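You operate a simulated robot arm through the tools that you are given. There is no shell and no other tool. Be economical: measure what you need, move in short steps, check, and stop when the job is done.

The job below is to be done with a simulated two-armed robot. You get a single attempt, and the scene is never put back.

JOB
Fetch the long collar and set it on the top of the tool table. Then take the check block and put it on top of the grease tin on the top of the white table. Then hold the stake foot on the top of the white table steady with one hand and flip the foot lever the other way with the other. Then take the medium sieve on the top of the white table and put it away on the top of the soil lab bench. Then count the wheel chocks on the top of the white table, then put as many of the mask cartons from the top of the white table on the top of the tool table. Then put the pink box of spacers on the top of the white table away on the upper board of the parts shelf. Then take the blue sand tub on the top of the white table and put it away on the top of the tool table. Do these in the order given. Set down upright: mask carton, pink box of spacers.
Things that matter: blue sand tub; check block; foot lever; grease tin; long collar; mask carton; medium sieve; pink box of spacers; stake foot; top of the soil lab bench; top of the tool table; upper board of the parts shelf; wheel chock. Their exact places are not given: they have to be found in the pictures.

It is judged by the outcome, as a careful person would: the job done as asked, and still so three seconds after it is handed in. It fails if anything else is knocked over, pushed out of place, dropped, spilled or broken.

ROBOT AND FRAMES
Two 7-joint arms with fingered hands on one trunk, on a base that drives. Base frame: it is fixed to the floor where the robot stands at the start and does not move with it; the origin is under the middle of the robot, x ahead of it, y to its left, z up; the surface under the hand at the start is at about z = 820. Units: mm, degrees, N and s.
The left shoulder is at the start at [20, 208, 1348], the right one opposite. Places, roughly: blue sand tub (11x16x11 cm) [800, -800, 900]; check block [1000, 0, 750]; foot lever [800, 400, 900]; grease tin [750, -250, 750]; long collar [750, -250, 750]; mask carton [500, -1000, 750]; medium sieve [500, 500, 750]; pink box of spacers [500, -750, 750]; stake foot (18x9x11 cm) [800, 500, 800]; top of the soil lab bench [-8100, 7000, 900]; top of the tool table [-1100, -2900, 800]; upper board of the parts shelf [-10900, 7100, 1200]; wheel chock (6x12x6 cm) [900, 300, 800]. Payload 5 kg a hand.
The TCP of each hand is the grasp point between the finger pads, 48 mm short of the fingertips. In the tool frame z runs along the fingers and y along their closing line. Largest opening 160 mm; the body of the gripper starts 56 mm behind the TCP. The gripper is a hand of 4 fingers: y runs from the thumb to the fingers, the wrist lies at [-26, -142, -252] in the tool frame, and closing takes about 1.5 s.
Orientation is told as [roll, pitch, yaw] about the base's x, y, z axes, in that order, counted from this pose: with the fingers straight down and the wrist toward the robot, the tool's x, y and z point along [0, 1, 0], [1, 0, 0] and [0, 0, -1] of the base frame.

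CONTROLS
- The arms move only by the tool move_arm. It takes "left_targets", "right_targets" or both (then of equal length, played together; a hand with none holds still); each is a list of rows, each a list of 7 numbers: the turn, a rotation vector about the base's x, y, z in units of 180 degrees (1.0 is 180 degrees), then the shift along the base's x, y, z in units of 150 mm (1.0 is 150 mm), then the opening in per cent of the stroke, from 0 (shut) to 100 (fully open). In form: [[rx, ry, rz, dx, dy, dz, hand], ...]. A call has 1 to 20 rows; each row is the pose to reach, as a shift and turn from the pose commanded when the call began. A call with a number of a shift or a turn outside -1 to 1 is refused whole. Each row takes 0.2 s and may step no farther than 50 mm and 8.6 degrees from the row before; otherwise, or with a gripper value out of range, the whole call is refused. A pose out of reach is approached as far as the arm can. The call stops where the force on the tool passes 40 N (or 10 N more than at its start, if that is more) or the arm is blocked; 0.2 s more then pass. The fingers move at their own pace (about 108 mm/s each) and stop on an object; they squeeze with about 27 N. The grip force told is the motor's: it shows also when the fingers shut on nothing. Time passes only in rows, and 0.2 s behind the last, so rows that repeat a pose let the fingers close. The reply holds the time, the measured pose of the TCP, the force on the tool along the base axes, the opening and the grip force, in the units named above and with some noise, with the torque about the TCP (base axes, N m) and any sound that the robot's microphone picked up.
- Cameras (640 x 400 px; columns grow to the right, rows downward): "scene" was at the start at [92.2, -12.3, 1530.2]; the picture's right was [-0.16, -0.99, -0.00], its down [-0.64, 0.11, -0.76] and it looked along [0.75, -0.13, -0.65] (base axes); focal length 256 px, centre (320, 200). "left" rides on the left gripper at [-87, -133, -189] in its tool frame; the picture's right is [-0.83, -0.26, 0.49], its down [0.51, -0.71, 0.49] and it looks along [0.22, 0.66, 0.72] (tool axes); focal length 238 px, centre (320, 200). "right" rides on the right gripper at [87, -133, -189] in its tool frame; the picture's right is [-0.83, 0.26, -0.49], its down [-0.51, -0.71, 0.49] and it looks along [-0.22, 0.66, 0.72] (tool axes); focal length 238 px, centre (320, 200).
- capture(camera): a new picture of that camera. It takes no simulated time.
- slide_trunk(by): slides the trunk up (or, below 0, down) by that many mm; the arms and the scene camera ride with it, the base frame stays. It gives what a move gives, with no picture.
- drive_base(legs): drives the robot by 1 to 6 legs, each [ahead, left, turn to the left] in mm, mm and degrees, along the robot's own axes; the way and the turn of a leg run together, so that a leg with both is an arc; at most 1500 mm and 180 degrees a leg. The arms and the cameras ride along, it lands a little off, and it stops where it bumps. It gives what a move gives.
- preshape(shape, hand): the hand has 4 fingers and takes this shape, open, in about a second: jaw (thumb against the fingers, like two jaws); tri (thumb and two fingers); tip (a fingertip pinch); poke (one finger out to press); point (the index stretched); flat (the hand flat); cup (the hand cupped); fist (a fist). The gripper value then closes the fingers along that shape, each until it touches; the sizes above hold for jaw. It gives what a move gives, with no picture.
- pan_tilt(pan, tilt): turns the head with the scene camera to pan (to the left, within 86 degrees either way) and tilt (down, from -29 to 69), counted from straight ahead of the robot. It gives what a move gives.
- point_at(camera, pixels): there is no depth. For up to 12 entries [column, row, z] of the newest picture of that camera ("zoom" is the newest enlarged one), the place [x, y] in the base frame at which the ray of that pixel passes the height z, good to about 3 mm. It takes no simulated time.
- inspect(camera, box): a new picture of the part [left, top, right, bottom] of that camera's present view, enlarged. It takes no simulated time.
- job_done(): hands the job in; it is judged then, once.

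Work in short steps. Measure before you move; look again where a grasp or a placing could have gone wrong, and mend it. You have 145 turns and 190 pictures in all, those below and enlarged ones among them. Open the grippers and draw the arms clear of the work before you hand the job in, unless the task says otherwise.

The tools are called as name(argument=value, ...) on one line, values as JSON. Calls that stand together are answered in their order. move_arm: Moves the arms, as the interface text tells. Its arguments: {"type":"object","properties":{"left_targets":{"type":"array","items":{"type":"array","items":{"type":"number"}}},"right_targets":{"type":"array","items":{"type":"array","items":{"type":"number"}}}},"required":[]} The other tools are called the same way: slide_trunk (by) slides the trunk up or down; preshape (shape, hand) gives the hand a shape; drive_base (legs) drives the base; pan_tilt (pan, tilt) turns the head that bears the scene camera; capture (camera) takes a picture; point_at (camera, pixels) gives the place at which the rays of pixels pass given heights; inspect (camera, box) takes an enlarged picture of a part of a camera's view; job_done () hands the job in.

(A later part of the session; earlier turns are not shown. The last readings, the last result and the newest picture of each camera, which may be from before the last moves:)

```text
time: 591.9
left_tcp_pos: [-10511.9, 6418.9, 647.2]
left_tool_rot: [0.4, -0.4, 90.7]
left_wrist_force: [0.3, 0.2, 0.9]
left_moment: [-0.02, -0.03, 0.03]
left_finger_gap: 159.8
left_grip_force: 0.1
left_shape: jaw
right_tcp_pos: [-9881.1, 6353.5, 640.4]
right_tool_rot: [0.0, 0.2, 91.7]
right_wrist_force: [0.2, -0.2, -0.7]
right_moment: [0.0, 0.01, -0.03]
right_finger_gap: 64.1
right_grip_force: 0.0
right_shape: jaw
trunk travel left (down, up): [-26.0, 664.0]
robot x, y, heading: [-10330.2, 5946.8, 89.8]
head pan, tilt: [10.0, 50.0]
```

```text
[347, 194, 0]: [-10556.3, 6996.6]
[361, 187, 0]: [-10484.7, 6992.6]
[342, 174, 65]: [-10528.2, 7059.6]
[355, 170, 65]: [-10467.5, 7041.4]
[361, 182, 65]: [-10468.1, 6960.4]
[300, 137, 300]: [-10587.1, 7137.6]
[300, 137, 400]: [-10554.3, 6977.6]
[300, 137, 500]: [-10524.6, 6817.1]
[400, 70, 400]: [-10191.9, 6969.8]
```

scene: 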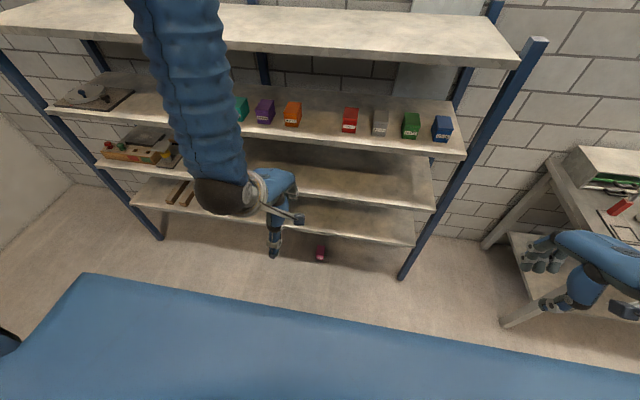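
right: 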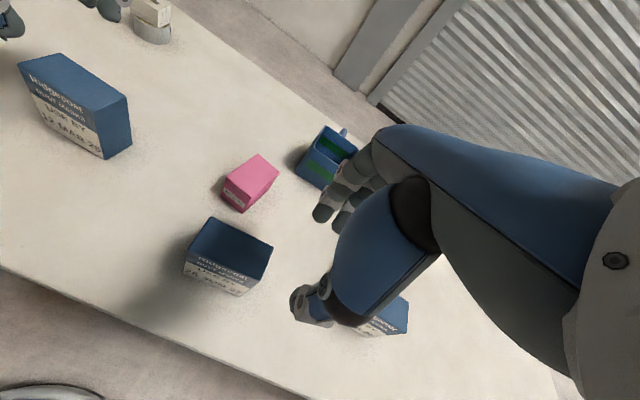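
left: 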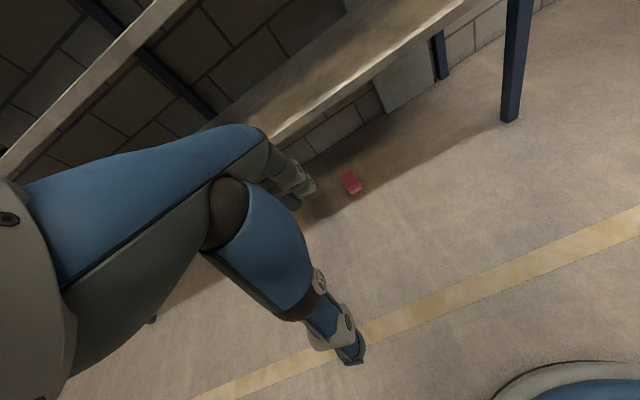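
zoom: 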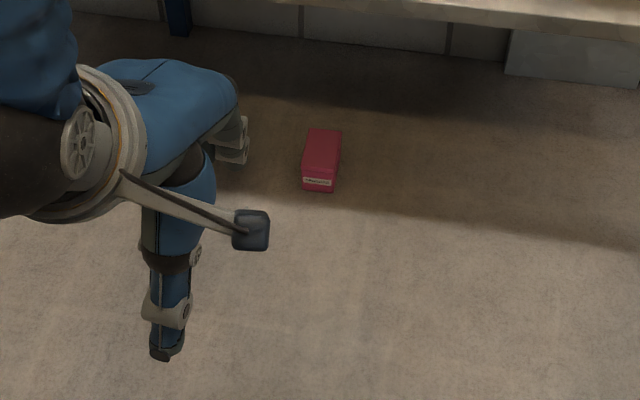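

The box stands at (-10508,7007) under the lowest board (about z=440, edge y=6912). I'll lower the left hand to floor height here in front, then drive in under the board.

slide_trunk(by=-22)

move_arm(left_targets=[[0, 0, 0, 0, 0, -0.3, 75], [0, 0, 0, 0, 0, -0.6, 75], [0, 0, 0, 0, 0, -0.85, 75], [0, 0, 0, 0, 0, -1, 75]])

move_arm(left_targets=[[0, 0, 0, 0, 0.15, -0.27, 75], [0, 0, 0, 0, 0.3, -0.54, 75], [0, 0, 0, 0, 0.4, -0.8, 75], [0, 0, 0, 0, 0.4, -1, 75]])

move_arm(left_targets=[[0, 0, 0, 0, 0.15, -0.27, 75], [0, 0, 0, 0, 0.3, -0.54, 75], [0, 0, 0, 0, 0.4, -0.8, 75], [0, 0, 0, 0, 0.4, -1, 75]])

move_arm(left_targets=[[0, 0, 0, 0, 0, -0.2, 75], [0, 0, 0, 0, 0, -0.4, 75], [0, 0, 0, 0, 0, -0.6, 75], [0, 0, 0, 0, 0, -0.7, 75]])

capture(camera="left")

```text
time: 592.6
left_tcp_pos: [-10511.0, 6418.4, 623.0]
left_tool_rot: [0.3, -0.4, 90.8]
left_wrist_force: [0.1, -0.4, 0.0]
left_moment: [-0.02, 0.01, 0.0]
left_finger_gap: 160.1
left_grip_force: 0.2
left_shape: jaw
right_tcp_pos: [-9881.3, 6353.6, 617.4]
right_tool_rot: [0.1, 0.2, 91.7]
right_wrist_force: [-0.4, -0.5, 0.0]
right_moment: [0.01, -0.04, 0.03]
right_finger_gap: 64.0
right_grip_force: 0.0
right_shape: jaw
trunk travel left (down, up): [-4.0, 686.0]
robot x, y, heading: [-10326.7, 5949.0, 89.9]
head pan, tilt: [10.0, 50.0]
```

```text
time: 593.6
left_tcp_pos: [-10512.3, 6418.6, 473.9]
left_tool_rot: [0.2, -0.4, 90.7]
left_wrist_force: [-0.6, 0.2, 0.4]
left_moment: [-0.02, 0.03, 0.0]
left_finger_gap: 120.5
left_grip_force: 0.0
left_shape: jaw
right_tcp_pos: [-9882.1, 6354.5, 618.0]
right_tool_rot: [0.0, 0.3, 91.8]
right_wrist_force: [-0.2, 0.8, -0.2]
right_moment: [0.0, -0.02, 0.02]
right_finger_gap: 64.1
right_grip_force: 0.1
right_shape: jaw
trunk travel left (down, up): [-4.0, 686.0]
robot x, y, heading: [-10326.1, 5945.9, 89.9]
head pan, tilt: [10.0, 50.0]
```

```text
time: 594.6
left_tcp_pos: [-10511.6, 6480.6, 322.9]
left_tool_rot: [0.3, -0.5, 90.6]
left_wrist_force: [-0.1, 0.2, 0.3]
left_moment: [-0.07, -0.02, -0.02]
left_finger_gap: 120.3
left_grip_force: 0.0
left_shape: jaw
right_tcp_pos: [-9881.2, 6353.4, 617.8]
right_tool_rot: [0.0, 0.3, 91.8]
right_wrist_force: [0.5, -0.3, 0.2]
right_moment: [0.0, 0.04, 0.01]
right_finger_gap: 63.8
right_grip_force: 0.1
right_shape: jaw
trunk travel left (down, up): [-4.0, 686.0]
robot x, y, heading: [-10324.5, 5950.2, 89.8]
head pan, tilt: [10.0, 50.0]
```

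```text
time: 595.6
left_tcp_pos: [-10510.9, 6539.6, 174.7]
left_tool_rot: [0.3, -0.6, 90.7]
left_wrist_force: [-0.2, 1.6, 1.5]
left_moment: [-0.16, 0.01, -0.05]
left_finger_gap: 120.2
left_grip_force: 0.1
left_shape: jaw
right_tcp_pos: [-9880.9, 6353.5, 618.5]
right_tool_rot: [0.0, 0.3, 91.7]
right_wrist_force: [-0.6, -0.3, 0.5]
right_moment: [0.0, 0.0, 0.03]
right_finger_gap: 64.0
right_grip_force: 0.1
right_shape: jaw
trunk travel left (down, up): [-4.0, 686.0]
robot x, y, heading: [-10331.6, 5946.2, 90.0]
head pan, tilt: [10.0, 50.0]
```

```text
time: 596.6
left_tcp_pos: [-10511.3, 6539.1, 68.8]
left_tool_rot: [0.1, -0.3, 90.6]
left_wrist_force: [0.0, 0.7, 0.2]
left_moment: [-0.07, 0.01, -0.02]
left_finger_gap: 120.2
left_grip_force: 0.1
left_shape: jaw
right_tcp_pos: [-9881.0, 6353.8, 617.8]
right_tool_rot: [0.0, 0.3, 91.8]
right_wrist_force: [0.0, 0.5, -0.6]
right_moment: [0.0, 0.02, 0.01]
right_finger_gap: 64.2
right_grip_force: 0.1
right_shape: jaw
trunk travel left (down, up): [-4.0, 686.0]
robot x, y, heading: [-10327.0, 5945.8, 89.9]
head pan, tilt: [10.0, 50.0]
```

```text
31 pictures are left
```

left: 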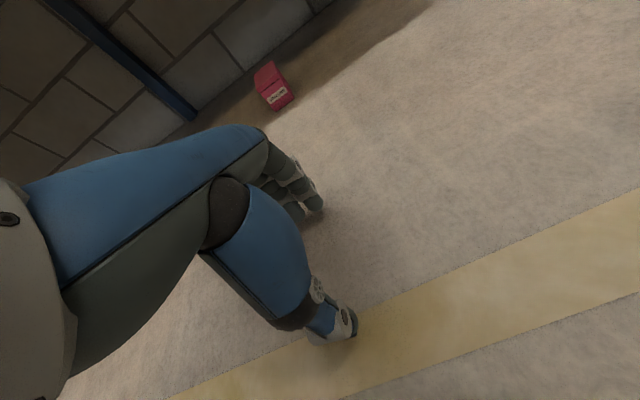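

The far fingers must pass over the box, so I'll raise 60 mm (tips at about 80, box top at about 65), then drive in under the board.

point_at(camera="left", pixels=[[272, 110, 0], [294, 100, 0], [262, 88, 65], [286, 80, 65], [256, 71, 65], [276, 62, 65]])

move_arm(left_targets=[[0, 0, 0, 0, 0, 0.2, 80], [0, 0, 0, 0, 0, 0.42, 80], [0, 0, 0, 0, 0, 0.42, 80]])

drive_base(legs=[[462, 0, 0.1]])

capture(camera="left")

```text
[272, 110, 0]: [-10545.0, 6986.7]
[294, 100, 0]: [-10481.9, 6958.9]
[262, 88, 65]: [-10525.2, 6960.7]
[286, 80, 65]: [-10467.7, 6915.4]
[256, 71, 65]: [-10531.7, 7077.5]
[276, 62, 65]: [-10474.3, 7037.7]
```

```text
time: 597.4
left_tcp_pos: [-10512.7, 6538.6, 133.9]
left_tool_rot: [0.2, -0.3, 90.7]
left_wrist_force: [0.1, 0.8, -0.9]
left_moment: [-0.04, 0.04, 0.03]
left_finger_gap: 127.7
left_grip_force: 0.0
left_shape: jaw
right_tcp_pos: [-9881.4, 6353.2, 618.2]
right_tool_rot: [0.1, 0.3, 91.7]
right_wrist_force: [0.5, -0.4, 0.5]
right_moment: [0.03, 0.0, -0.01]
right_finger_gap: 64.0
right_grip_force: 0.1
right_shape: jaw
trunk travel left (down, up): [-4.0, 686.0]
robot x, y, heading: [-10329.8, 5949.5, 89.8]
head pan, tilt: [10.0, 50.0]
```

```text
time: 600.1
left_tcp_pos: [-10512.2, 6994.3, 134.5]
left_tool_rot: [0.3, -0.4, 90.6]
left_wrist_force: [0.8, -0.3, 0.0]
left_moment: [0.02, -0.06, -0.01]
left_finger_gap: 127.6
left_grip_force: 0.1
left_shape: jaw
right_tcp_pos: [-9880.3, 6805.1, 617.8]
right_tool_rot: [0.0, 0.5, 91.6]
right_wrist_force: [4.1, -31.1, 1.2]
right_moment: [0.8, 0.1, -0.8]
right_finger_gap: 59.0
right_grip_force: 0.0
right_shape: jaw
trunk travel left (down, up): [-4.0, 686.0]
robot x, y, heading: [-10327.7, 6404.2, 90.2]
head pan, tilt: [10.0, 50.0]
```

```text
30 pictures are left
```

left: 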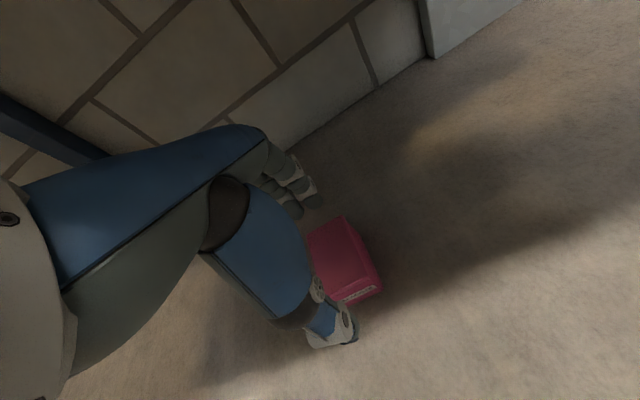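

The box is between thumb and fingers. I'll lower, grip, lift slightly, back out, and raise everything again.

move_arm(left_targets=[[0, 0, 0, 0, 0.02, -0.2, 80], [0, 0, 0, 0, 0.03, -0.4, 80], [0, 0, 0, 0, 0.03, -0.43, 80], [0, 0, 0, 0, 0.03, -0.43, 40], [0, 0, 0, 0, 0.03, -0.43, 0], [0, 0, 0, 0, 0.03, -0.43, 0], [0, 0, 0, 0, 0.03, -0.43, 0], [0, 0, 0, 0, 0.03, -0.43, 0], [0, 0, 0, 0, 0.03, -0.25, 0]])

drive_base(legs=[[-460, 0, 0]])

slide_trunk(by=395)

slide_trunk(by=285)

move_arm(left_targets=[[0, 0, 0, 0, -0.15, 0.27, 0], [0, 0, 0, 0, -0.3, 0.54, 0], [0, 0, 0, 0, -0.4, 0.8, 0], [0, 0, 0, 0, -0.4, 1, 0]])

move_arm(left_targets=[[0, 0, 0, 0, -0.1, 0.27, 0], [0, 0, 0, 0, -0.2, 0.54, 0], [0, 0, 0, 0, -0.3, 0.8, 0], [0, 0, 0, 0, -0.3, 1, 0]])

move_arm(left_targets=[[0, 0, 0, 0, 0, 0.27, 0], [0, 0, 0, 0, 0, 0.54, 0], [0, 0, 0, 0, 0, 0.8, 0], [0, 0, 0, 0, 0, 1, 0]])

capture(camera="left")

```text
time: 602.1
left_tcp_pos: [-10513.1, 6997.7, 96.1]
left_tool_rot: [0.4, -0.4, 90.7]
left_wrist_force: [-0.5, -2.3, -3.2]
left_moment: [0.2, 0.01, 0.04]
left_finger_gap: 84.0
left_grip_force: 27.3
left_shape: jaw
right_tcp_pos: [-9880.7, 6804.1, 618.4]
right_tool_rot: [-0.1, 0.4, 91.6]
right_wrist_force: [4.8, -29.3, 2.4]
right_moment: [0.88, 0.05, -0.82]
right_finger_gap: 59.5
right_grip_force: 0.0
right_shape: jaw
trunk travel left (down, up): [-4.0, 686.0]
robot x, y, heading: [-10327.8, 6403.8, 89.8]
head pan, tilt: [10.0, 50.0]
```

```text
time: 604.9
left_tcp_pos: [-10510.7, 6546.1, 96.1]
left_tool_rot: [0.3, -0.4, 90.4]
left_wrist_force: [-0.1, -0.7, -3.2]
left_moment: [0.0, 0.03, 0.02]
left_finger_gap: 84.3
left_grip_force: 27.2
left_shape: jaw
right_tcp_pos: [-9881.2, 6351.7, 617.6]
right_tool_rot: [0.1, 0.5, 91.4]
right_wrist_force: [-0.1, 0.8, 0.1]
right_moment: [0.01, 0.02, 0.03]
right_finger_gap: 63.8
right_grip_force: 0.0
right_shape: jaw
trunk travel left (down, up): [-4.0, 686.0]
robot x, y, heading: [-10332.0, 5948.7, 89.6]
head pan, tilt: [10.0, 50.0]
```

```text
time: 608.6
left_tcp_pos: [-10511.6, 6547.0, 491.6]
left_tool_rot: [0.3, -0.4, 90.3]
left_wrist_force: [-0.6, 0.0, -3.7]
left_moment: [-0.02, 0.04, 0.04]
left_finger_gap: 84.3
left_grip_force: 27.2
left_shape: jaw
right_tcp_pos: [-9880.5, 6351.1, 1011.7]
right_tool_rot: [0.0, 0.6, 91.4]
right_wrist_force: [0.8, 0.6, 0.2]
right_moment: [-0.01, -0.01, -0.01]
right_finger_gap: 64.0
right_grip_force: 0.1
right_shape: jaw
trunk travel left (down, up): [-399.0, 291.0]
robot x, y, heading: [-10325.8, 5946.3, 89.9]
head pan, tilt: [10.0, 50.0]
```

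```text
time: 611.5
left_tcp_pos: [-10510.1, 6546.4, 777.3]
left_tool_rot: [0.3, -0.4, 90.3]
left_wrist_force: [0.5, -0.2, -3.2]
left_moment: [0.0, 0.0, 0.01]
left_finger_gap: 84.3
left_grip_force: 27.3
left_shape: jaw
right_tcp_pos: [-9879.8, 6351.5, 1297.7]
right_tool_rot: [0.0, 0.6, 91.4]
right_wrist_force: [0.3, -0.5, -0.4]
right_moment: [-0.01, 0.02, 0.01]
right_finger_gap: 64.0
right_grip_force: 0.0
right_shape: jaw
trunk travel left (down, up): [-684.0, 6.0]
robot x, y, heading: [-10330.0, 5948.8, 89.7]
head pan, tilt: [10.0, 50.0]
```

```text
time: 612.5
left_tcp_pos: [-10510.1, 6486.4, 926.6]
left_tool_rot: [0.2, -0.5, 90.3]
left_wrist_force: [0.4, -1.8, -3.7]
left_moment: [0.18, -0.01, 0.03]
left_finger_gap: 84.1
left_grip_force: 27.3
left_shape: jaw
right_tcp_pos: [-9880.1, 6352.3, 1297.7]
right_tool_rot: [0.0, 0.4, 91.4]
right_wrist_force: [-0.1, -0.1, 0.3]
right_moment: [-0.01, 0.03, 0.01]
right_finger_gap: 64.1
right_grip_force: 0.0
right_shape: jaw
trunk travel left (down, up): [-684.0, 6.0]
robot x, y, heading: [-10328.8, 5951.6, 89.8]
head pan, tilt: [10.0, 50.0]
```

```text
time: 613.5
left_tcp_pos: [-10511.9, 6443.1, 1078.3]
left_tool_rot: [0.3, -0.4, 90.4]
left_wrist_force: [-0.2, -0.7, -4.2]
left_moment: [0.1, 0.0, 0.03]
left_finger_gap: 84.2
left_grip_force: 27.4
left_shape: jaw
right_tcp_pos: [-9879.4, 6352.3, 1297.3]
right_tool_rot: [0.0, 0.5, 91.4]
right_wrist_force: [0.4, -0.4, 0.2]
right_moment: [0.01, 0.06, 0.01]
right_finger_gap: 64.1
right_grip_force: 0.1
right_shape: jaw
trunk travel left (down, up): [-684.0, 6.0]
robot x, y, heading: [-10326.8, 5953.4, 89.4]
head pan, tilt: [10.0, 50.0]
```

```text
time: 614.5
left_tcp_pos: [-10511.4, 6440.2, 1225.5]
left_tool_rot: [0.3, -0.5, 90.4]
left_wrist_force: [0.1, -1.8, -2.1]
left_moment: [0.15, 0.0, 0.02]
left_finger_gap: 83.9
left_grip_force: 27.5
left_shape: jaw
right_tcp_pos: [-9880.2, 6351.4, 1296.6]
right_tool_rot: [0.0, 0.5, 91.4]
right_wrist_force: [0.0, 0.4, 0.2]
right_moment: [0.06, 0.01, -0.02]
right_finger_gap: 64.1
right_grip_force: 0.1
right_shape: jaw
trunk travel left (down, up): [-684.0, 6.0]
robot x, y, heading: [-10330.0, 5952.0, 89.7]
head pan, tilt: [10.0, 50.0]
```

```text
29 pictures are left
```

left: 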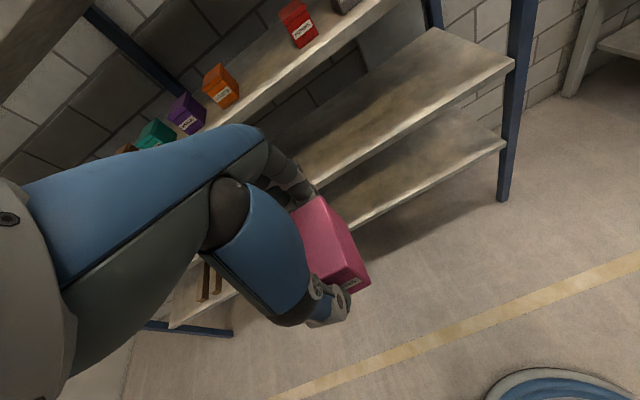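

The box is held again, gripped 69 mm above its base. I'll raise to entry height, move the right hand aside past the post, and drive in.

move_arm(left_targets=[[0, 0, 0, 0, 0, 0.2, 0], [0, 0, 0, 0, 0, 0.38, 0], [0, 0, 0, 0, 0, 0.38, 0], [0, 0, 0, 0, 0, 0.38, 0]], right_targets=[[0, 0, 0, 0.25, 0, 0, 40], [0, 0, 0, 0.5, 0, 0, 40], [0, 0, 0, 0.75, 0, 0, 40], [0, 0, 0, 0.95, 0, 0, 40]])

drive_base(legs=[[330, 0, 0.2]])

drive_base(legs=[[200, 0, 0]])

capture(camera="left")

capture(camera="scene")

```text
time: 615.5
left_tcp_pos: [-10507.4, 6443.4, 1283.5]
left_tool_rot: [0.3, -0.4, 90.4]
left_wrist_force: [1.2, 0.0, -2.5]
left_moment: [0.01, 0.1, 0.02]
left_finger_gap: 83.9
left_grip_force: 27.2
left_shape: jaw
right_tcp_pos: [-9735.3, 6353.1, 1296.5]
right_tool_rot: [0.1, 0.5, 91.3]
right_wrist_force: [0.5, 0.0, 0.1]
right_moment: [0.03, 0.08, -0.02]
right_finger_gap: 64.2
right_grip_force: 0.0
right_shape: jaw
trunk travel left (down, up): [-684.0, 6.0]
robot x, y, heading: [-10330.5, 5949.9, 89.7]
head pan, tilt: [10.0, 50.0]
```

```text
time: 617.7
left_tcp_pos: [-10515.6, 6768.5, 1283.5]
left_tool_rot: [0.3, -0.3, 90.9]
left_wrist_force: [0.4, -0.3, -2.4]
left_moment: [0.03, -0.03, 0.01]
left_finger_gap: 83.9
left_grip_force: 26.8
left_shape: jaw
right_tcp_pos: [-9742.5, 6687.6, 1297.8]
right_tool_rot: [0.0, 0.4, 91.9]
right_wrist_force: [0.2, 0.0, -0.3]
right_moment: [0.08, -0.01, -0.02]
right_finger_gap: 64.1
right_grip_force: 0.0
right_shape: jaw
trunk travel left (down, up): [-684.0, 6.0]
robot x, y, heading: [-10331.9, 6279.5, 90.4]
head pan, tilt: [10.0, 50.0]
```

```text
time: 619.3
left_tcp_pos: [-10517.7, 6965.2, 1282.3]
left_tool_rot: [0.2, -0.4, 91.0]
left_wrist_force: [0.1, -0.8, -1.8]
left_moment: [0.08, 0.01, 0.0]
left_finger_gap: 84.0
left_grip_force: 26.9
left_shape: jaw
right_tcp_pos: [-9744.9, 6885.7, 1298.4]
right_tool_rot: [-0.1, 0.4, 92.1]
right_wrist_force: [-0.5, -0.7, 0.2]
right_moment: [0.12, -0.04, -0.01]
right_finger_gap: 63.9
right_grip_force: 0.1
right_shape: jaw
trunk travel left (down, up): [-684.0, 6.0]
robot x, y, heading: [-10332.3, 6479.7, 90.7]
head pan, tilt: [10.0, 50.0]
```

```text
28 pictures are left
```

left: 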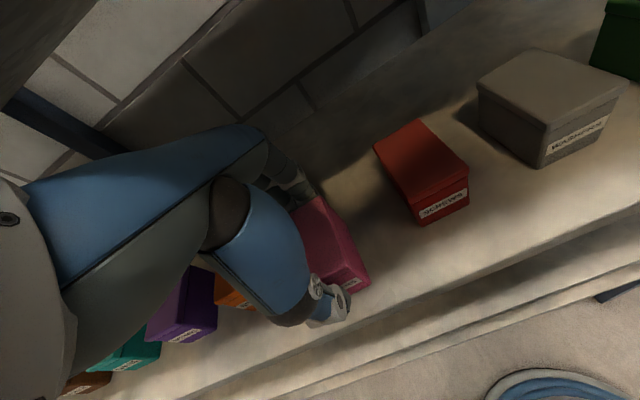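

```text
27 pictures are left
```

scene: 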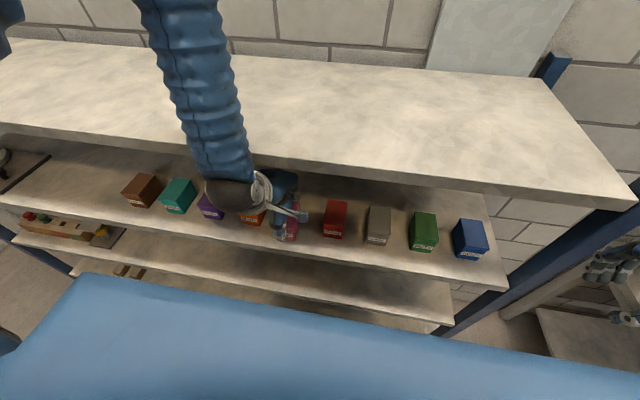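

Well placed. I'll lower to contact; then open fully, tilt the fingers forward while rising 95 mm so the tips clear the lid, and draw back.

move_arm(left_targets=[[0, 0, 0, 0.03, 0.06, -0.03, 0], [0, 0, 0, 0.03, 0.08, -0.07, 0], [0, 0, 0, 0.03, 0.08, -0.1, 0], [0, 0, 0, 0.03, 0.08, -0.12, 0], [0, 0, 0, 0.03, 0.08, -0.135, 0], [0, 0, 0, 0.03, 0.08, -0.15, 0], [0, 0, 0, 0.03, 0.08, -0.165, 0], [0, 0, 0, 0.03, 0.08, -0.18, 0], [0, 0, 0, 0.03, 0.08, -0.195, 0], [0, 0, 0, 0.03, 0.08, -0.21, 0]])

move_arm(left_targets=[[0, 0, 0, 0, 0, 0.01, 40], [0, 0, 0, 0, 0, 0.01, 80], [0, 0, 0, 0, 0, 0.01, 100], [0, 0, 0, 0, 0, 0.01, 100], [0, 0, 0, 0, 0, 0.01, 100], [0.03, 0, 0, 0, 0, 0.06, 100], [0.06, 0, 0, 0, 0, 0.15, 100], [0.09, 0, 0, 0, 0, 0.28, 100], [0.11, 0, 0, 0, 0, 0.42, 100], [0.11, 0, 0, 0, 0, 0.55, 100], [0.11, 0, 0, 0, 0, 0.66, 100], [0.11, 0, 0, 0, 0, 0.66, 100]])

capture(camera="left")

```text
time: 620.4
left_tcp_pos: [-10511.9, 6978.7, 1268.8]
left_tool_rot: [0.2, -0.9, 91.3]
left_wrist_force: [1.1, -11.2, 34.8]
left_moment: [-0.92, -0.1, 0.07]
left_finger_gap: 84.3
left_grip_force: 27.1
left_shape: jaw
right_tcp_pos: [-9743.5, 6885.1, 1298.3]
right_tool_rot: [0.0, 0.5, 92.2]
right_wrist_force: [-0.2, 1.4, -0.4]
right_moment: [-0.05, 0.01, -0.01]
right_finger_gap: 63.9
right_grip_force: 0.1
right_shape: jaw
trunk travel left (down, up): [-684.0, 6.0]
robot x, y, heading: [-10329.5, 6478.0, 90.5]
head pan, tilt: [10.0, 50.0]
stopped in row 5 (left hand): the force on the tool passed its limit at 42 N (the readings are from after the stop); the commanded pose is now the measured one
```

```text
time: 623.0
left_tcp_pos: [-10503.3, 7008.0, 1352.8]
left_tool_rot: [-0.2, -20.4, 91.2]
left_wrist_force: [0.7, 0.7, 0.1]
left_moment: [-0.02, 0.02, 0.05]
left_finger_gap: 159.9
left_grip_force: 0.1
left_shape: jaw
left hand out of reach, approached as far as the arm can: row 9, 10, 11, 12
right_tcp_pos: [-9744.3, 6886.6, 1296.9]
right_tool_rot: [0.0, 0.6, 92.1]
right_wrist_force: [-0.5, 0.0, 0.2]
right_moment: [-0.01, 0.01, -0.01]
right_finger_gap: 63.8
right_grip_force: 0.0
right_shape: jaw
trunk travel left (down, up): [-684.0, 6.0]
robot x, y, heading: [-10330.4, 6473.6, 90.6]
head pan, tilt: [10.0, 50.0]
```

```text
26 pictures are left
```

left: 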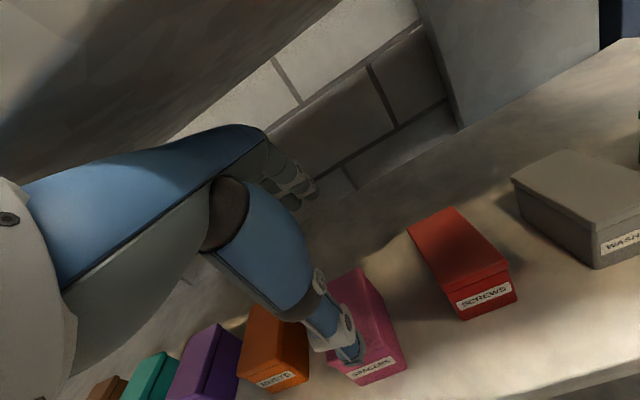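

The box stands in the gap, upright. I'll narrow the fingers (lifts the thumb tip off the lid level), then back the base straight out.

move_arm(left_targets=[[0.005, 0, 0, 0, 0, 0.03, 60], [0.005, 0, 0, 0, 0, 0.05, 30], [0.005, 0, 0, 0, 0, 0.05, 20], [0.005, 0, 0, 0, 0, 0.05, 20]])

drive_base(legs=[[-480, 0, -0.6]])

capture(camera="scene")

```text
time: 624.0
left_tcp_pos: [-10503.7, 7011.4, 1357.6]
left_tool_rot: [-0.1, -21.4, 91.3]
left_wrist_force: [0.3, 0.0, 0.6]
left_moment: [0.0, 0.02, -0.03]
left_finger_gap: 32.7
left_grip_force: 0.1
left_shape: jaw
left hand out of reach, approached as far as the arm can: row 2, 3, 4
right_tcp_pos: [-9744.5, 6887.3, 1297.1]
right_tool_rot: [0.0, 0.6, 92.1]
right_wrist_force: [-0.1, -0.7, 0.4]
right_moment: [-0.03, 0.02, 0.03]
right_finger_gap: 64.2
right_grip_force: 0.1
right_shape: jaw
trunk travel left (down, up): [-684.0, 6.0]
robot x, y, heading: [-10329.9, 6481.8, 90.6]
head pan, tilt: [10.0, 50.0]
```

```text
time: 626.9
left_tcp_pos: [-10497.0, 6530.3, 1358.2]
left_tool_rot: [-0.2, -21.4, 90.8]
left_wrist_force: [0.5, 0.0, -0.5]
left_moment: [0.01, -0.04, -0.01]
left_finger_gap: 32.3
left_grip_force: 0.0
left_shape: jaw
right_tcp_pos: [-9738.6, 6400.9, 1296.5]
right_tool_rot: [0.0, 0.6, 91.6]
right_wrist_force: [-0.2, -0.1, 1.2]
right_moment: [-0.01, -0.03, -0.02]
right_finger_gap: 64.1
right_grip_force: 0.1
right_shape: jaw
trunk travel left (down, up): [-684.0, 6.0]
robot x, y, heading: [-10330.3, 5997.4, 90.0]
head pan, tilt: [10.0, 50.0]
```

```text
25 pictures are left
```

scene: 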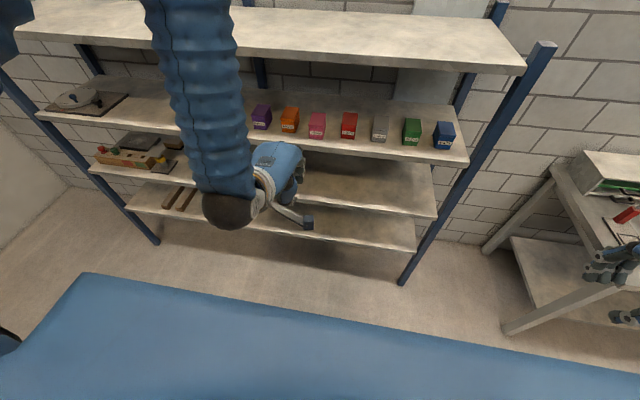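

The pink box stands in its row on the shelf. I'll level the left hand, tuck the right hand in, and start back.

move_arm(left_targets=[[-0.03, 0, 0, 0, 0, -0.1, 50], [-0.06, 0, 0, 0, 0, -0.3, 60], [-0.09, 0, 0, 0, 0, -0.5, 80], [-0.115, 0, 0, 0, 0.1, -0.7, 100], [-0.118, 0, 0, 0, 0.2, -0.9, 100]], right_targets=[[0, 0, 0, -0.2, 0.15, 0, 60], [0, 0, 0, -0.4, 0.3, 0, 60], [0, 0, 0, -0.6, 0.45, 0, 60], [0, 0, 0, -0.8, 0.6, 0, 60], [0, 0, 0, -1, 0.75, 0, 60]])

move_arm(right_targets=[[0, 0, 0, -0.2, 0.2, 0, 60], [0, 0, 0, -0.4, 0.4, 0, 60], [0, 0, 0, -0.6, 0.6, -0.2, 60], [0, 0, 0, -0.8, 0.7, -0.4, 60]])

drive_base(legs=[[-260, 0, 0], [0, -1499, 0], [0, -1499, 0], [0, -1499, 0], [0, -370, 0]])

```text
time: 628.1
left_tcp_pos: [-10498.4, 6564.6, 1223.6]
left_tool_rot: [0.0, -0.1, 90.6]
left_wrist_force: [-1.7, 1.7, -0.5]
left_moment: [-0.13, -0.13, -0.03]
left_finger_gap: 159.4
left_grip_force: 0.0
left_shape: jaw
right_tcp_pos: [-9889.9, 6515.3, 1298.1]
right_tool_rot: [-0.2, 0.7, 91.6]
right_wrist_force: [-0.6, 1.0, 0.9]
right_moment: [-0.14, -0.11, 0.02]
right_finger_gap: 96.1
right_grip_force: 0.1
right_shape: jaw
trunk travel left (down, up): [-684.0, 6.0]
robot x, y, heading: [-10330.2, 5996.8, 90.0]
head pan, tilt: [10.0, 50.0]
```

```text
refused: row 3 steps farther than a row can; nothing moved
```

```text
time: 653.0
left_tcp_pos: [-5583.0, 6145.7, 1223.8]
left_tool_rot: [0.0, -0.2, 87.8]
left_wrist_force: [-0.5, -0.1, 0.3]
left_moment: [0.01, -0.04, -0.03]
left_finger_gap: 159.6
left_grip_force: 0.1
left_shape: jaw
right_tcp_pos: [-4978.8, 6065.1, 1299.2]
right_tool_rot: [0.0, 0.6, 88.6]
right_wrist_force: [0.2, 0.5, -0.5]
right_moment: [-0.02, -0.04, -0.01]
right_finger_gap: 95.8
right_grip_force: 0.1
right_shape: jaw
trunk travel left (down, up): [-684.0, 6.0]
robot x, y, heading: [-5444.5, 5573.1, 87.0]
head pan, tilt: [10.0, 50.0]
```

The route is clear ahead as before. I'll tuck the right arm, reverse through the corridor, turn east, and go on through the gap to the east lane.

move_arm(right_targets=[[0, 0, 0, -0.2, 0.15, 0, 60], [0, 0, 0, -0.4, 0.3, 0, 60], [0, 0, 0, -0.6, 0.45, 0, 60], [0, 0, 0, -0.8, 0.5, 0, 60]])

drive_base(legs=[[0, 0, 3], [-900, 0, 0], [-800, 0, 0], [0, 0, -90], [0, 40, 0], [1499, 0, 0]])

drive_base(legs=[[1499, 0, 0], [1499, 0, 0], [420, 0, 0], [0, 0, -90], [0, 250, 0], [1200, 0, 0]])

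```text
time: 654.0
left_tcp_pos: [-5584.9, 6146.1, 1223.3]
left_tool_rot: [-0.2, -0.3, 87.8]
left_wrist_force: [-1.0, 0.0, -0.1]
left_moment: [-0.02, -0.14, -0.03]
left_finger_gap: 159.7
left_grip_force: 0.0
left_shape: jaw
right_tcp_pos: [-5101.8, 6138.1, 1302.0]
right_tool_rot: [-0.1, 0.6, 88.5]
right_wrist_force: [-1.3, 0.8, 1.2]
right_moment: [-0.05, -0.11, -0.06]
right_finger_gap: 95.5
right_grip_force: 0.0
right_shape: jaw
trunk travel left (down, up): [-684.0, 6.0]
robot x, y, heading: [-5439.5, 5576.8, 86.7]
head pan, tilt: [10.0, 50.0]
```

```text
time: 674.2
left_tcp_pos: [-3414.0, 4187.0, 1224.1]
left_tool_rot: [0.1, -0.2, 4.2]
left_wrist_force: [0.4, 0.0, 0.6]
left_moment: [0.02, -0.05, -0.03]
left_finger_gap: 159.5
left_grip_force: 0.1
left_shape: jaw
right_tcp_pos: [-3367.7, 3706.2, 1300.4]
right_tool_rot: [0.0, 0.6, 5.2]
right_wrist_force: [-0.2, -0.3, 0.5]
right_moment: [0.02, 0.04, -0.03]
right_finger_gap: 95.5
right_grip_force: 0.1
right_shape: jaw
trunk travel left (down, up): [-684.0, 6.0]
robot x, y, heading: [-3969.8, 3988.8, 3.4]
head pan, tilt: [10.0, 50.0]
```

```text
time: 702.0
left_tcp_pos: [56.1, 2515.6, 1224.4]
left_tool_rot: [0.0, -0.1, -83.5]
left_wrist_force: [0.1, -0.3, -0.1]
left_moment: [-0.02, -0.01, 0.03]
left_finger_gap: 160.2
left_grip_force: 0.0
left_shape: jaw
right_tcp_pos: [-422.8, 2449.8, 1300.7]
right_tool_rot: [0.0, 0.5, -82.7]
right_wrist_force: [-0.4, -0.3, 0.2]
right_moment: [-0.01, -0.02, 0.01]
right_finger_gap: 96.0
right_grip_force: 0.1
right_shape: jaw
trunk travel left (down, up): [-684.0, 6.0]
robot x, y, heading: [-166.2, 3060.3, -84.3]
head pan, tilt: [10.0, 50.0]
```

Through the gap and into the east lane. I'll go south, turn to the table, move up, and bring the right hand near the tub with pictures.

drive_base(legs=[[0, 0, -5.7], [0, -95, 0], [1499, 0, 0], [1499, 0, 0], [490, 0, 0], [0, 0, 90]])

drive_base(legs=[[270, 0, 0]])

slide_trunk(by=-200)

move_arm(right_targets=[[0, 0, 0, 0.2, 0, 0, 60], [0, 0, 0, 0.4, 0, 0, 60], [0, 0, 0, 0.6, 0, 0, 60]])

pan_tilt(pan=-20, tilt=45)

capture(camera="scene")

capture(camera="right")

```text
time: 724.1
left_tcp_pos: [281.5, -250.0, 1224.5]
left_tool_rot: [0.1, -0.3, 1.9]
left_wrist_force: [0.4, 0.0, 0.2]
left_moment: [0.02, 0.0, 0.0]
left_finger_gap: 160.2
left_grip_force: 0.1
left_shape: jaw
right_tcp_pos: [309.4, -730.1, 1301.4]
right_tool_rot: [0.1, 0.7, 2.8]
right_wrist_force: [-0.6, 0.8, 0.1]
right_moment: [-0.02, 0.01, 0.03]
right_finger_gap: 96.0
right_grip_force: 0.0
right_shape: jaw
trunk travel left (down, up): [-684.0, 6.0]
robot x, y, heading: [-278.1, -423.1, 1.1]
head pan, tilt: [10.0, 50.0]
```

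```text
time: 726.0
left_tcp_pos: [549.1, -247.4, 1224.4]
left_tool_rot: [0.0, -0.2, 1.6]
left_wrist_force: [-0.7, -0.3, 0.5]
left_moment: [0.03, -0.05, 0.0]
left_finger_gap: 159.8
left_grip_force: 0.1
left_shape: jaw
right_tcp_pos: [573.0, -730.3, 1301.5]
right_tool_rot: [0.0, 0.6, 2.4]
right_wrist_force: [-1.5, 0.1, 1.0]
right_moment: [0.03, -0.02, -0.02]
right_finger_gap: 96.3
right_grip_force: 0.1
right_shape: jaw
trunk travel left (down, up): [-684.0, 6.0]
robot x, y, heading: [-12.4, -420.8, 0.9]
head pan, tilt: [10.0, 50.0]
```

```text
time: 728.1
left_tcp_pos: [550.8, -248.6, 1024.6]
left_tool_rot: [-0.1, -0.2, 1.6]
left_wrist_force: [-0.4, 0.1, -0.5]
left_moment: [0.03, 0.03, -0.02]
left_finger_gap: 159.9
left_grip_force: 0.0
left_shape: jaw
right_tcp_pos: [574.6, -729.7, 1101.3]
right_tool_rot: [0.0, 0.6, 2.4]
right_wrist_force: [0.1, 0.7, 0.4]
right_moment: [-0.02, 0.01, 0.0]
right_finger_gap: 96.2
right_grip_force: 0.1
right_shape: jaw
trunk travel left (down, up): [-484.0, 206.0]
robot x, y, heading: [-10.0, -421.2, 0.7]
head pan, tilt: [10.0, 50.0]
```

```text
time: 728.9
left_tcp_pos: [551.3, -249.0, 1023.8]
left_tool_rot: [0.2, -0.1, 1.5]
left_wrist_force: [0.3, 0.3, -0.3]
left_moment: [0.0, 0.04, -0.02]
left_finger_gap: 159.8
left_grip_force: 0.0
left_shape: jaw
right_tcp_pos: [666.9, -729.6, 1099.5]
right_tool_rot: [0.0, 0.8, 2.4]
right_wrist_force: [-0.9, -0.3, -0.4]
right_moment: [0.0, 0.01, 0.0]
right_finger_gap: 95.7
right_grip_force: 0.1
right_shape: jaw
trunk travel left (down, up): [-484.0, 206.0]
robot x, y, heading: [-12.1, -420.2, 1.0]
head pan, tilt: [10.0, 50.0]
```

```text
time: 729.9
left_tcp_pos: [549.8, -247.8, 1023.8]
left_tool_rot: [0.1, -0.1, 1.5]
left_wrist_force: [0.3, 0.4, -0.4]
left_moment: [0.03, -0.01, -0.03]
left_finger_gap: 160.0
left_grip_force: 0.1
left_shape: jaw
right_tcp_pos: [666.8, -729.0, 1100.3]
right_tool_rot: [0.0, 0.6, 2.4]
right_wrist_force: [-0.1, -0.6, -0.8]
right_moment: [-0.02, 0.0, -0.01]
right_finger_gap: 96.0
right_grip_force: 0.1
right_shape: jaw
trunk travel left (down, up): [-484.0, 206.0]
robot x, y, heading: [-8.8, -423.8, 0.8]
head pan, tilt: [-20.0, 45.0]
```

```text
24 pictures are left
```

scene: 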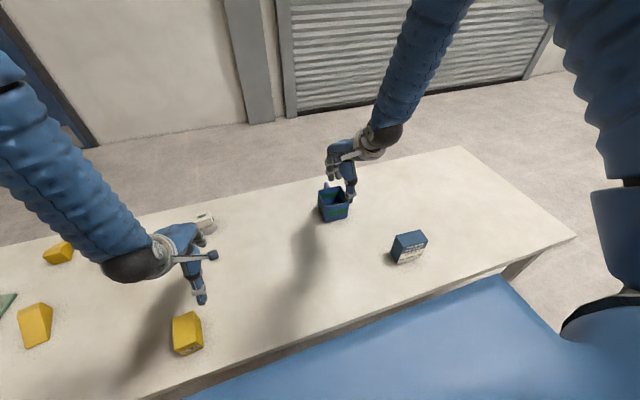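

```text
23 pictures are left
```

right: 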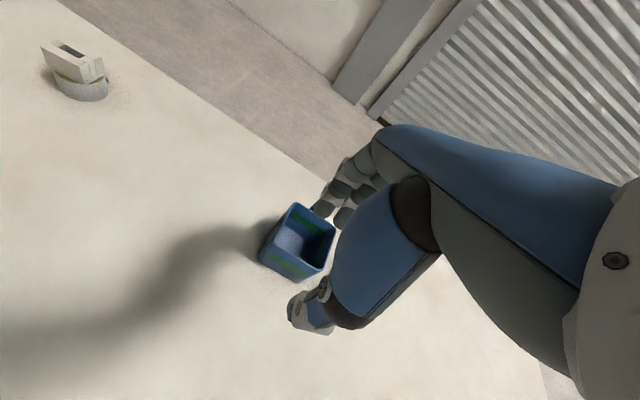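

I'll measure the tub's rim from this view.

point_at(camera="right", pixels=[[295, 204, 930], [262, 246, 930], [302, 274, 930], [336, 229, 930], [264, 262, 820], [300, 284, 820]])

point_at(camera="scene", pixels=[[318, 191, 930], [325, 207, 930], [349, 203, 930], [326, 222, 820], [347, 217, 820]])

inspect(camera="right", box=[240, 190, 350, 300])

```text
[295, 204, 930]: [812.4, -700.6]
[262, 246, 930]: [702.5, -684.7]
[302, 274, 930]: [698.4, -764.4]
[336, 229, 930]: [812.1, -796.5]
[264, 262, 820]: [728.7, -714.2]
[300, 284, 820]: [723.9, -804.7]
```

```text
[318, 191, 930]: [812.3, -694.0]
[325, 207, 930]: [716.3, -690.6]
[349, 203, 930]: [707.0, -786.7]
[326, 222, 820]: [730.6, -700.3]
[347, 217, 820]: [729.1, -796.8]
```

```text
3.64 times, centred on (295, 245) of right
5 turns are left
```

zoom: 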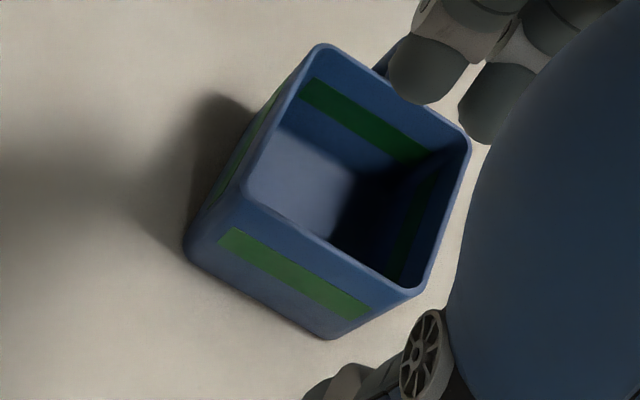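

The tub's front wall is at x≈708 with centre y≈-748. I'll pinch that wall (thumb outside, fingers inside), lift, tuck the left arm, and carry it to the front of the tool table.

slide_trunk(by=-40)

move_arm(right_targets=[[0, 0, -0.006, 0.15, -0.06, 0, 60], [0, 0, -0.012, 0.3, -0.125, 0, 60], [0, 0, -0.012, 0.3, -0.125, -0.25, 60], [0, 0, -0.012, 0.3, -0.125, -0.5, 60], [0, 0, -0.012, 0.3, -0.125, -0.75, 60], [0, 0, -0.012, 0.3, -0.125, -0.94, 60], [0, 0, -0.012, 0.3, -0.125, -0.94, 30], [0, 0, -0.012, 0.3, -0.125, -0.94, 0], [0, 0, -0.012, 0.3, -0.125, -0.94, 0], [0, 0, -0.012, 0.3, -0.125, -0.94, 0], [0, 0, -0.012, 0.3, -0.125, -0.94, 0], [0, 0, -0.012, 0.3, -0.125, -0.94, 0]])

slide_trunk(by=240)

move_arm(left_targets=[[0, 0, 0, -0.2, 0, 0, 100], [0, 0, 0, -0.4, 0, 0, 100], [0, 0, 0, -0.6, 0, 0, 100], [0, 0, 0, -0.8, 0, 0, 100], [0, 0, 0, -0.9, 0, 0, 100]])

drive_base(legs=[[-1499, 0, -0.8], [-300, 0, 0], [0, -1300, 0], [-440, 0, 0], [0, -1142, 0]])

pan_tilt(pan=-15, tilt=40)

capture(camera="scene")

capture(camera="right")

```text
time: 730.7
left_tcp_pos: [549.8, -246.8, 984.9]
left_tool_rot: [0.0, -0.2, 1.6]
left_wrist_force: [-0.6, 0.0, -0.4]
left_moment: [-0.02, 0.0, -0.01]
left_finger_gap: 159.9
left_grip_force: 0.1
left_shape: jaw
right_tcp_pos: [665.9, -730.1, 1061.8]
right_tool_rot: [0.0, 0.6, 2.5]
right_wrist_force: [-0.2, -0.2, 0.9]
right_moment: [-0.04, -0.01, -0.01]
right_finger_gap: 96.0
right_grip_force: 0.1
right_shape: jaw
trunk travel left (down, up): [-444.0, 246.0]
robot x, y, heading: [-11.3, -424.2, 0.9]
head pan, tilt: [-20.0, 45.0]
```

```text
time: 732.0
left_tcp_pos: [548.5, -247.4, 986.1]
left_tool_rot: [0.0, -0.2, 1.5]
left_wrist_force: [-0.3, 0.2, 0.1]
left_moment: [-0.03, 0.0, 0.02]
left_finger_gap: 159.8
left_grip_force: 0.0
left_shape: jaw
right_tcp_pos: [723.4, -750.5, 959.8]
right_tool_rot: [-0.1, -1.1, 0.2]
right_wrist_force: [-5.0, 1.2, 23.8]
right_moment: [-1.28, -1.07, -0.19]
right_finger_gap: 96.2
right_grip_force: 0.1
right_shape: jaw
trunk travel left (down, up): [-444.0, 246.0]
robot x, y, heading: [-10.0, -425.2, 1.1]
head pan, tilt: [-20.0, 45.0]
stopped in row 6 (right hand): the force on the tool passed its limit at 53 N (the readings are from after the stop); the commanded pose is now the measured one
```

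```text
time: 734.5
left_tcp_pos: [550.0, -248.0, 1223.7]
left_tool_rot: [-0.1, -0.2, 1.6]
left_wrist_force: [-0.5, -0.6, 0.0]
left_moment: [0.02, 0.0, -0.04]
left_finger_gap: 159.6
left_grip_force: 0.1
left_shape: jaw
right_tcp_pos: [722.6, -752.0, 1194.6]
right_tool_rot: [0.0, -0.7, 0.3]
right_wrist_force: [0.0, -0.7, 0.0]
right_moment: [0.01, 0.01, 0.01]
right_finger_gap: 95.7
right_grip_force: 0.0
right_shape: jaw
trunk travel left (down, up): [-684.0, 6.0]
robot x, y, heading: [-13.4, -426.6, 0.8]
head pan, tilt: [-20.0, 45.0]
```

```text
time: 735.7
left_tcp_pos: [415.1, -247.6, 1224.2]
left_tool_rot: [0.0, -0.2, 1.6]
left_wrist_force: [1.1, -0.9, -0.3]
left_moment: [0.01, 0.0, 0.01]
left_finger_gap: 159.9
left_grip_force: 0.0
left_shape: jaw
right_tcp_pos: [721.8, -752.1, 1194.8]
right_tool_rot: [0.0, -0.7, 0.3]
right_wrist_force: [0.2, -0.2, -0.3]
right_moment: [0.02, 0.02, 0.01]
right_finger_gap: 95.7
right_grip_force: 0.0
right_shape: jaw
trunk travel left (down, up): [-684.0, 6.0]
robot x, y, heading: [-10.3, -421.6, 1.0]
head pan, tilt: [-20.0, 45.0]
```

```text
time: 758.6
left_tcp_pos: [-1837.6, -2683.6, 1223.5]
left_tool_rot: [0.0, -0.2, 0.9]
left_wrist_force: [-0.2, 0.1, 1.2]
left_moment: [-0.03, 0.01, 0.0]
left_finger_gap: 159.9
left_grip_force: 0.1
left_shape: jaw
right_tcp_pos: [-1536.2, -3191.5, 1195.4]
right_tool_rot: [0.0, -0.7, -0.5]
right_wrist_force: [-0.4, 0.3, 0.1]
right_moment: [-0.01, 0.01, 0.01]
right_finger_gap: 96.0
right_grip_force: 0.1
right_shape: jaw
trunk travel left (down, up): [-684.0, 6.0]
robot x, y, heading: [-2263.5, -2852.8, -0.1]
head pan, tilt: [-20.0, 45.0]
```

```text
time: 759.2
left_tcp_pos: [-1837.2, -2683.6, 1224.7]
left_tool_rot: [0.1, -0.2, 0.7]
left_wrist_force: [-0.7, -0.5, 1.0]
left_moment: [0.03, 0.01, -0.01]
left_finger_gap: 160.2
left_grip_force: 0.0
left_shape: jaw
right_tcp_pos: [-1537.4, -3192.5, 1194.9]
right_tool_rot: [0.0, -0.6, -0.4]
right_wrist_force: [0.6, 0.1, -0.5]
right_moment: [0.02, 0.03, -0.02]
right_finger_gap: 95.8
right_grip_force: 0.1
right_shape: jaw
trunk travel left (down, up): [-684.0, 6.0]
robot x, y, heading: [-2270.9, -2854.5, 0.2]
head pan, tilt: [-15.0, 40.0]
```

```text
21 pictures are left
```

scene: 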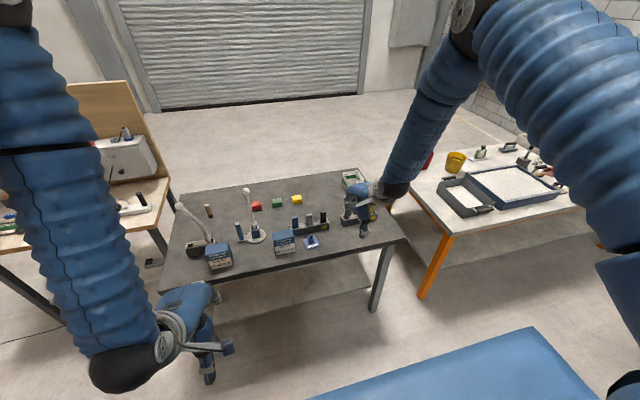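

```text
20 pictures are left
4 turns are left
```

right: 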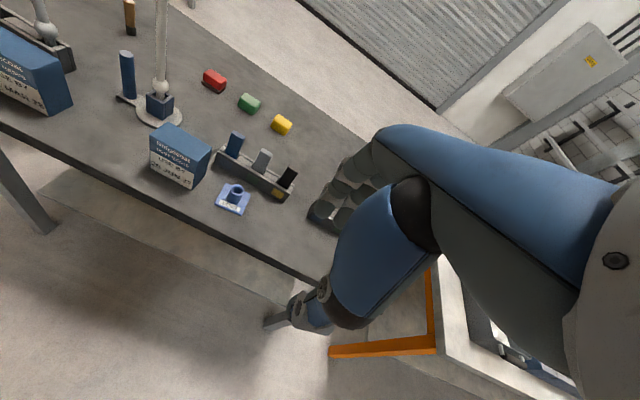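

The pinch failed: a side finger met the tub's rim, and the hand came away empty (the tub is still on the white table). I'll go back, turn the right hand to yaw 90 for an outside grip, and check the tub's place.

drive_base(legs=[[0, 1142, -0.2], [440, 0, 0], [0, 1300, 0], [300, 0, 0], [1499, 0, 0]])

move_arm(right_targets=[[0, 0, 0.045, 0, 0, 0, 90], [0, 0, 0.09, 0, 0, 0, 100], [0, 0, 0.135, 0, 0, 0, 100], [0, 0, 0.18, 0, 0, 0, 100], [0, 0, 0.225, 0, 0, 0, 100], [0, 0, 0.27, 0, 0, 0, 100], [0, 0, 0.315, 0, 0, 0, 100], [0, 0, 0.36, 0, 0, 0, 100], [0, 0, 0.405, 0, 0, 0, 100], [0, 0, 0.45, 0, 0, 0, 100], [0, 0, 0.495, 0, 0, 0, 100], [0, 0, 0.5, 0, 0, 0, 100]])

slide_trunk(by=-140)

capture(camera="right")

capture(camera="scene")

```text
time: 782.0
left_tcp_pos: [427.1, -323.8, 1225.3]
left_tool_rot: [0.0, -0.2, -1.1]
left_wrist_force: [0.5, 1.2, 0.1]
left_moment: [0.0, 0.03, -0.01]
left_finger_gap: 159.8
left_grip_force: 0.1
left_shape: jaw
right_tcp_pos: [713.7, -839.8, 1194.8]
right_tool_rot: [-0.1, -0.7, -2.3]
right_wrist_force: [0.3, -0.4, 0.3]
right_moment: [-0.02, 0.01, 0.01]
right_finger_gap: 95.8
right_grip_force: 0.1
right_shape: jaw
trunk travel left (down, up): [-684.0, 6.0]
robot x, y, heading: [-4.4, -478.2, -1.8]
head pan, tilt: [-15.0, 40.0]
```

```text
time: 784.6
left_tcp_pos: [427.0, -324.0, 1225.1]
left_tool_rot: [0.2, -0.2, -0.9]
left_wrist_force: [-0.5, -0.2, 0.0]
left_moment: [0.03, -0.06, 0.02]
left_finger_gap: 159.8
left_grip_force: 0.0
left_shape: jaw
right_tcp_pos: [712.0, -840.8, 1195.2]
right_tool_rot: [-0.1, -0.8, 87.9]
right_wrist_force: [0.4, -0.2, 0.3]
right_moment: [0.03, 0.01, -0.05]
right_finger_gap: 160.1
right_grip_force: 0.1
right_shape: jaw
trunk travel left (down, up): [-684.0, 6.0]
robot x, y, heading: [-9.0, -478.7, -1.8]
head pan, tilt: [-15.0, 40.0]
```

```text
time: 786.2
left_tcp_pos: [426.4, -323.8, 1084.3]
left_tool_rot: [0.1, -0.2, -1.0]
left_wrist_force: [-0.5, -0.1, -0.6]
left_moment: [-0.01, 0.02, 0.03]
left_finger_gap: 159.5
left_grip_force: 0.1
left_shape: jaw
right_tcp_pos: [711.9, -840.8, 1055.3]
right_tool_rot: [-0.2, -0.8, 87.8]
right_wrist_force: [-0.1, 0.1, 0.8]
right_moment: [0.04, -0.04, 0.04]
right_finger_gap: 159.6
right_grip_force: 0.0
right_shape: jaw
trunk travel left (down, up): [-544.0, 146.0]
robot x, y, heading: [-4.5, -477.3, -1.7]
head pan, tilt: [-15.0, 40.0]
```

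```text
19 pictures are left
```

right: 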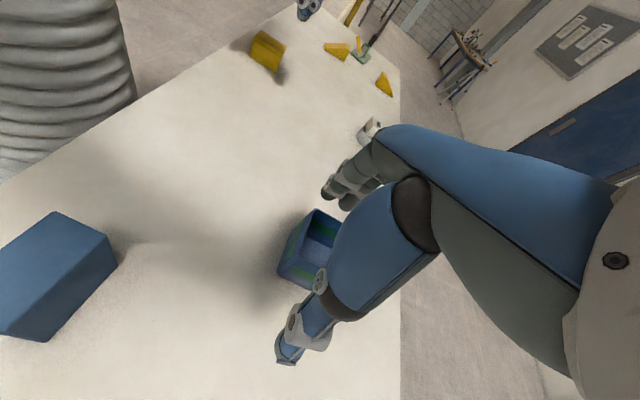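

```text
18 pictures are left
3 turns are left
```

scene: 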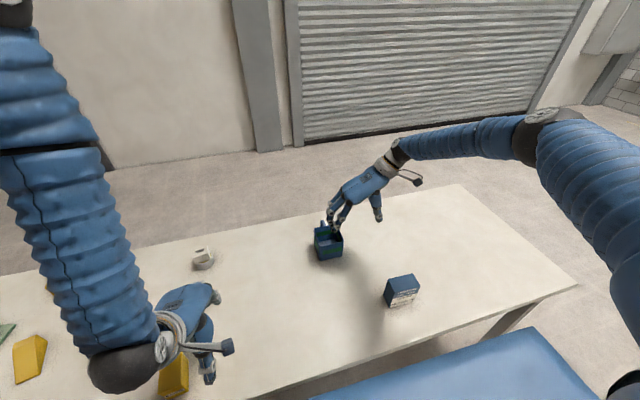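

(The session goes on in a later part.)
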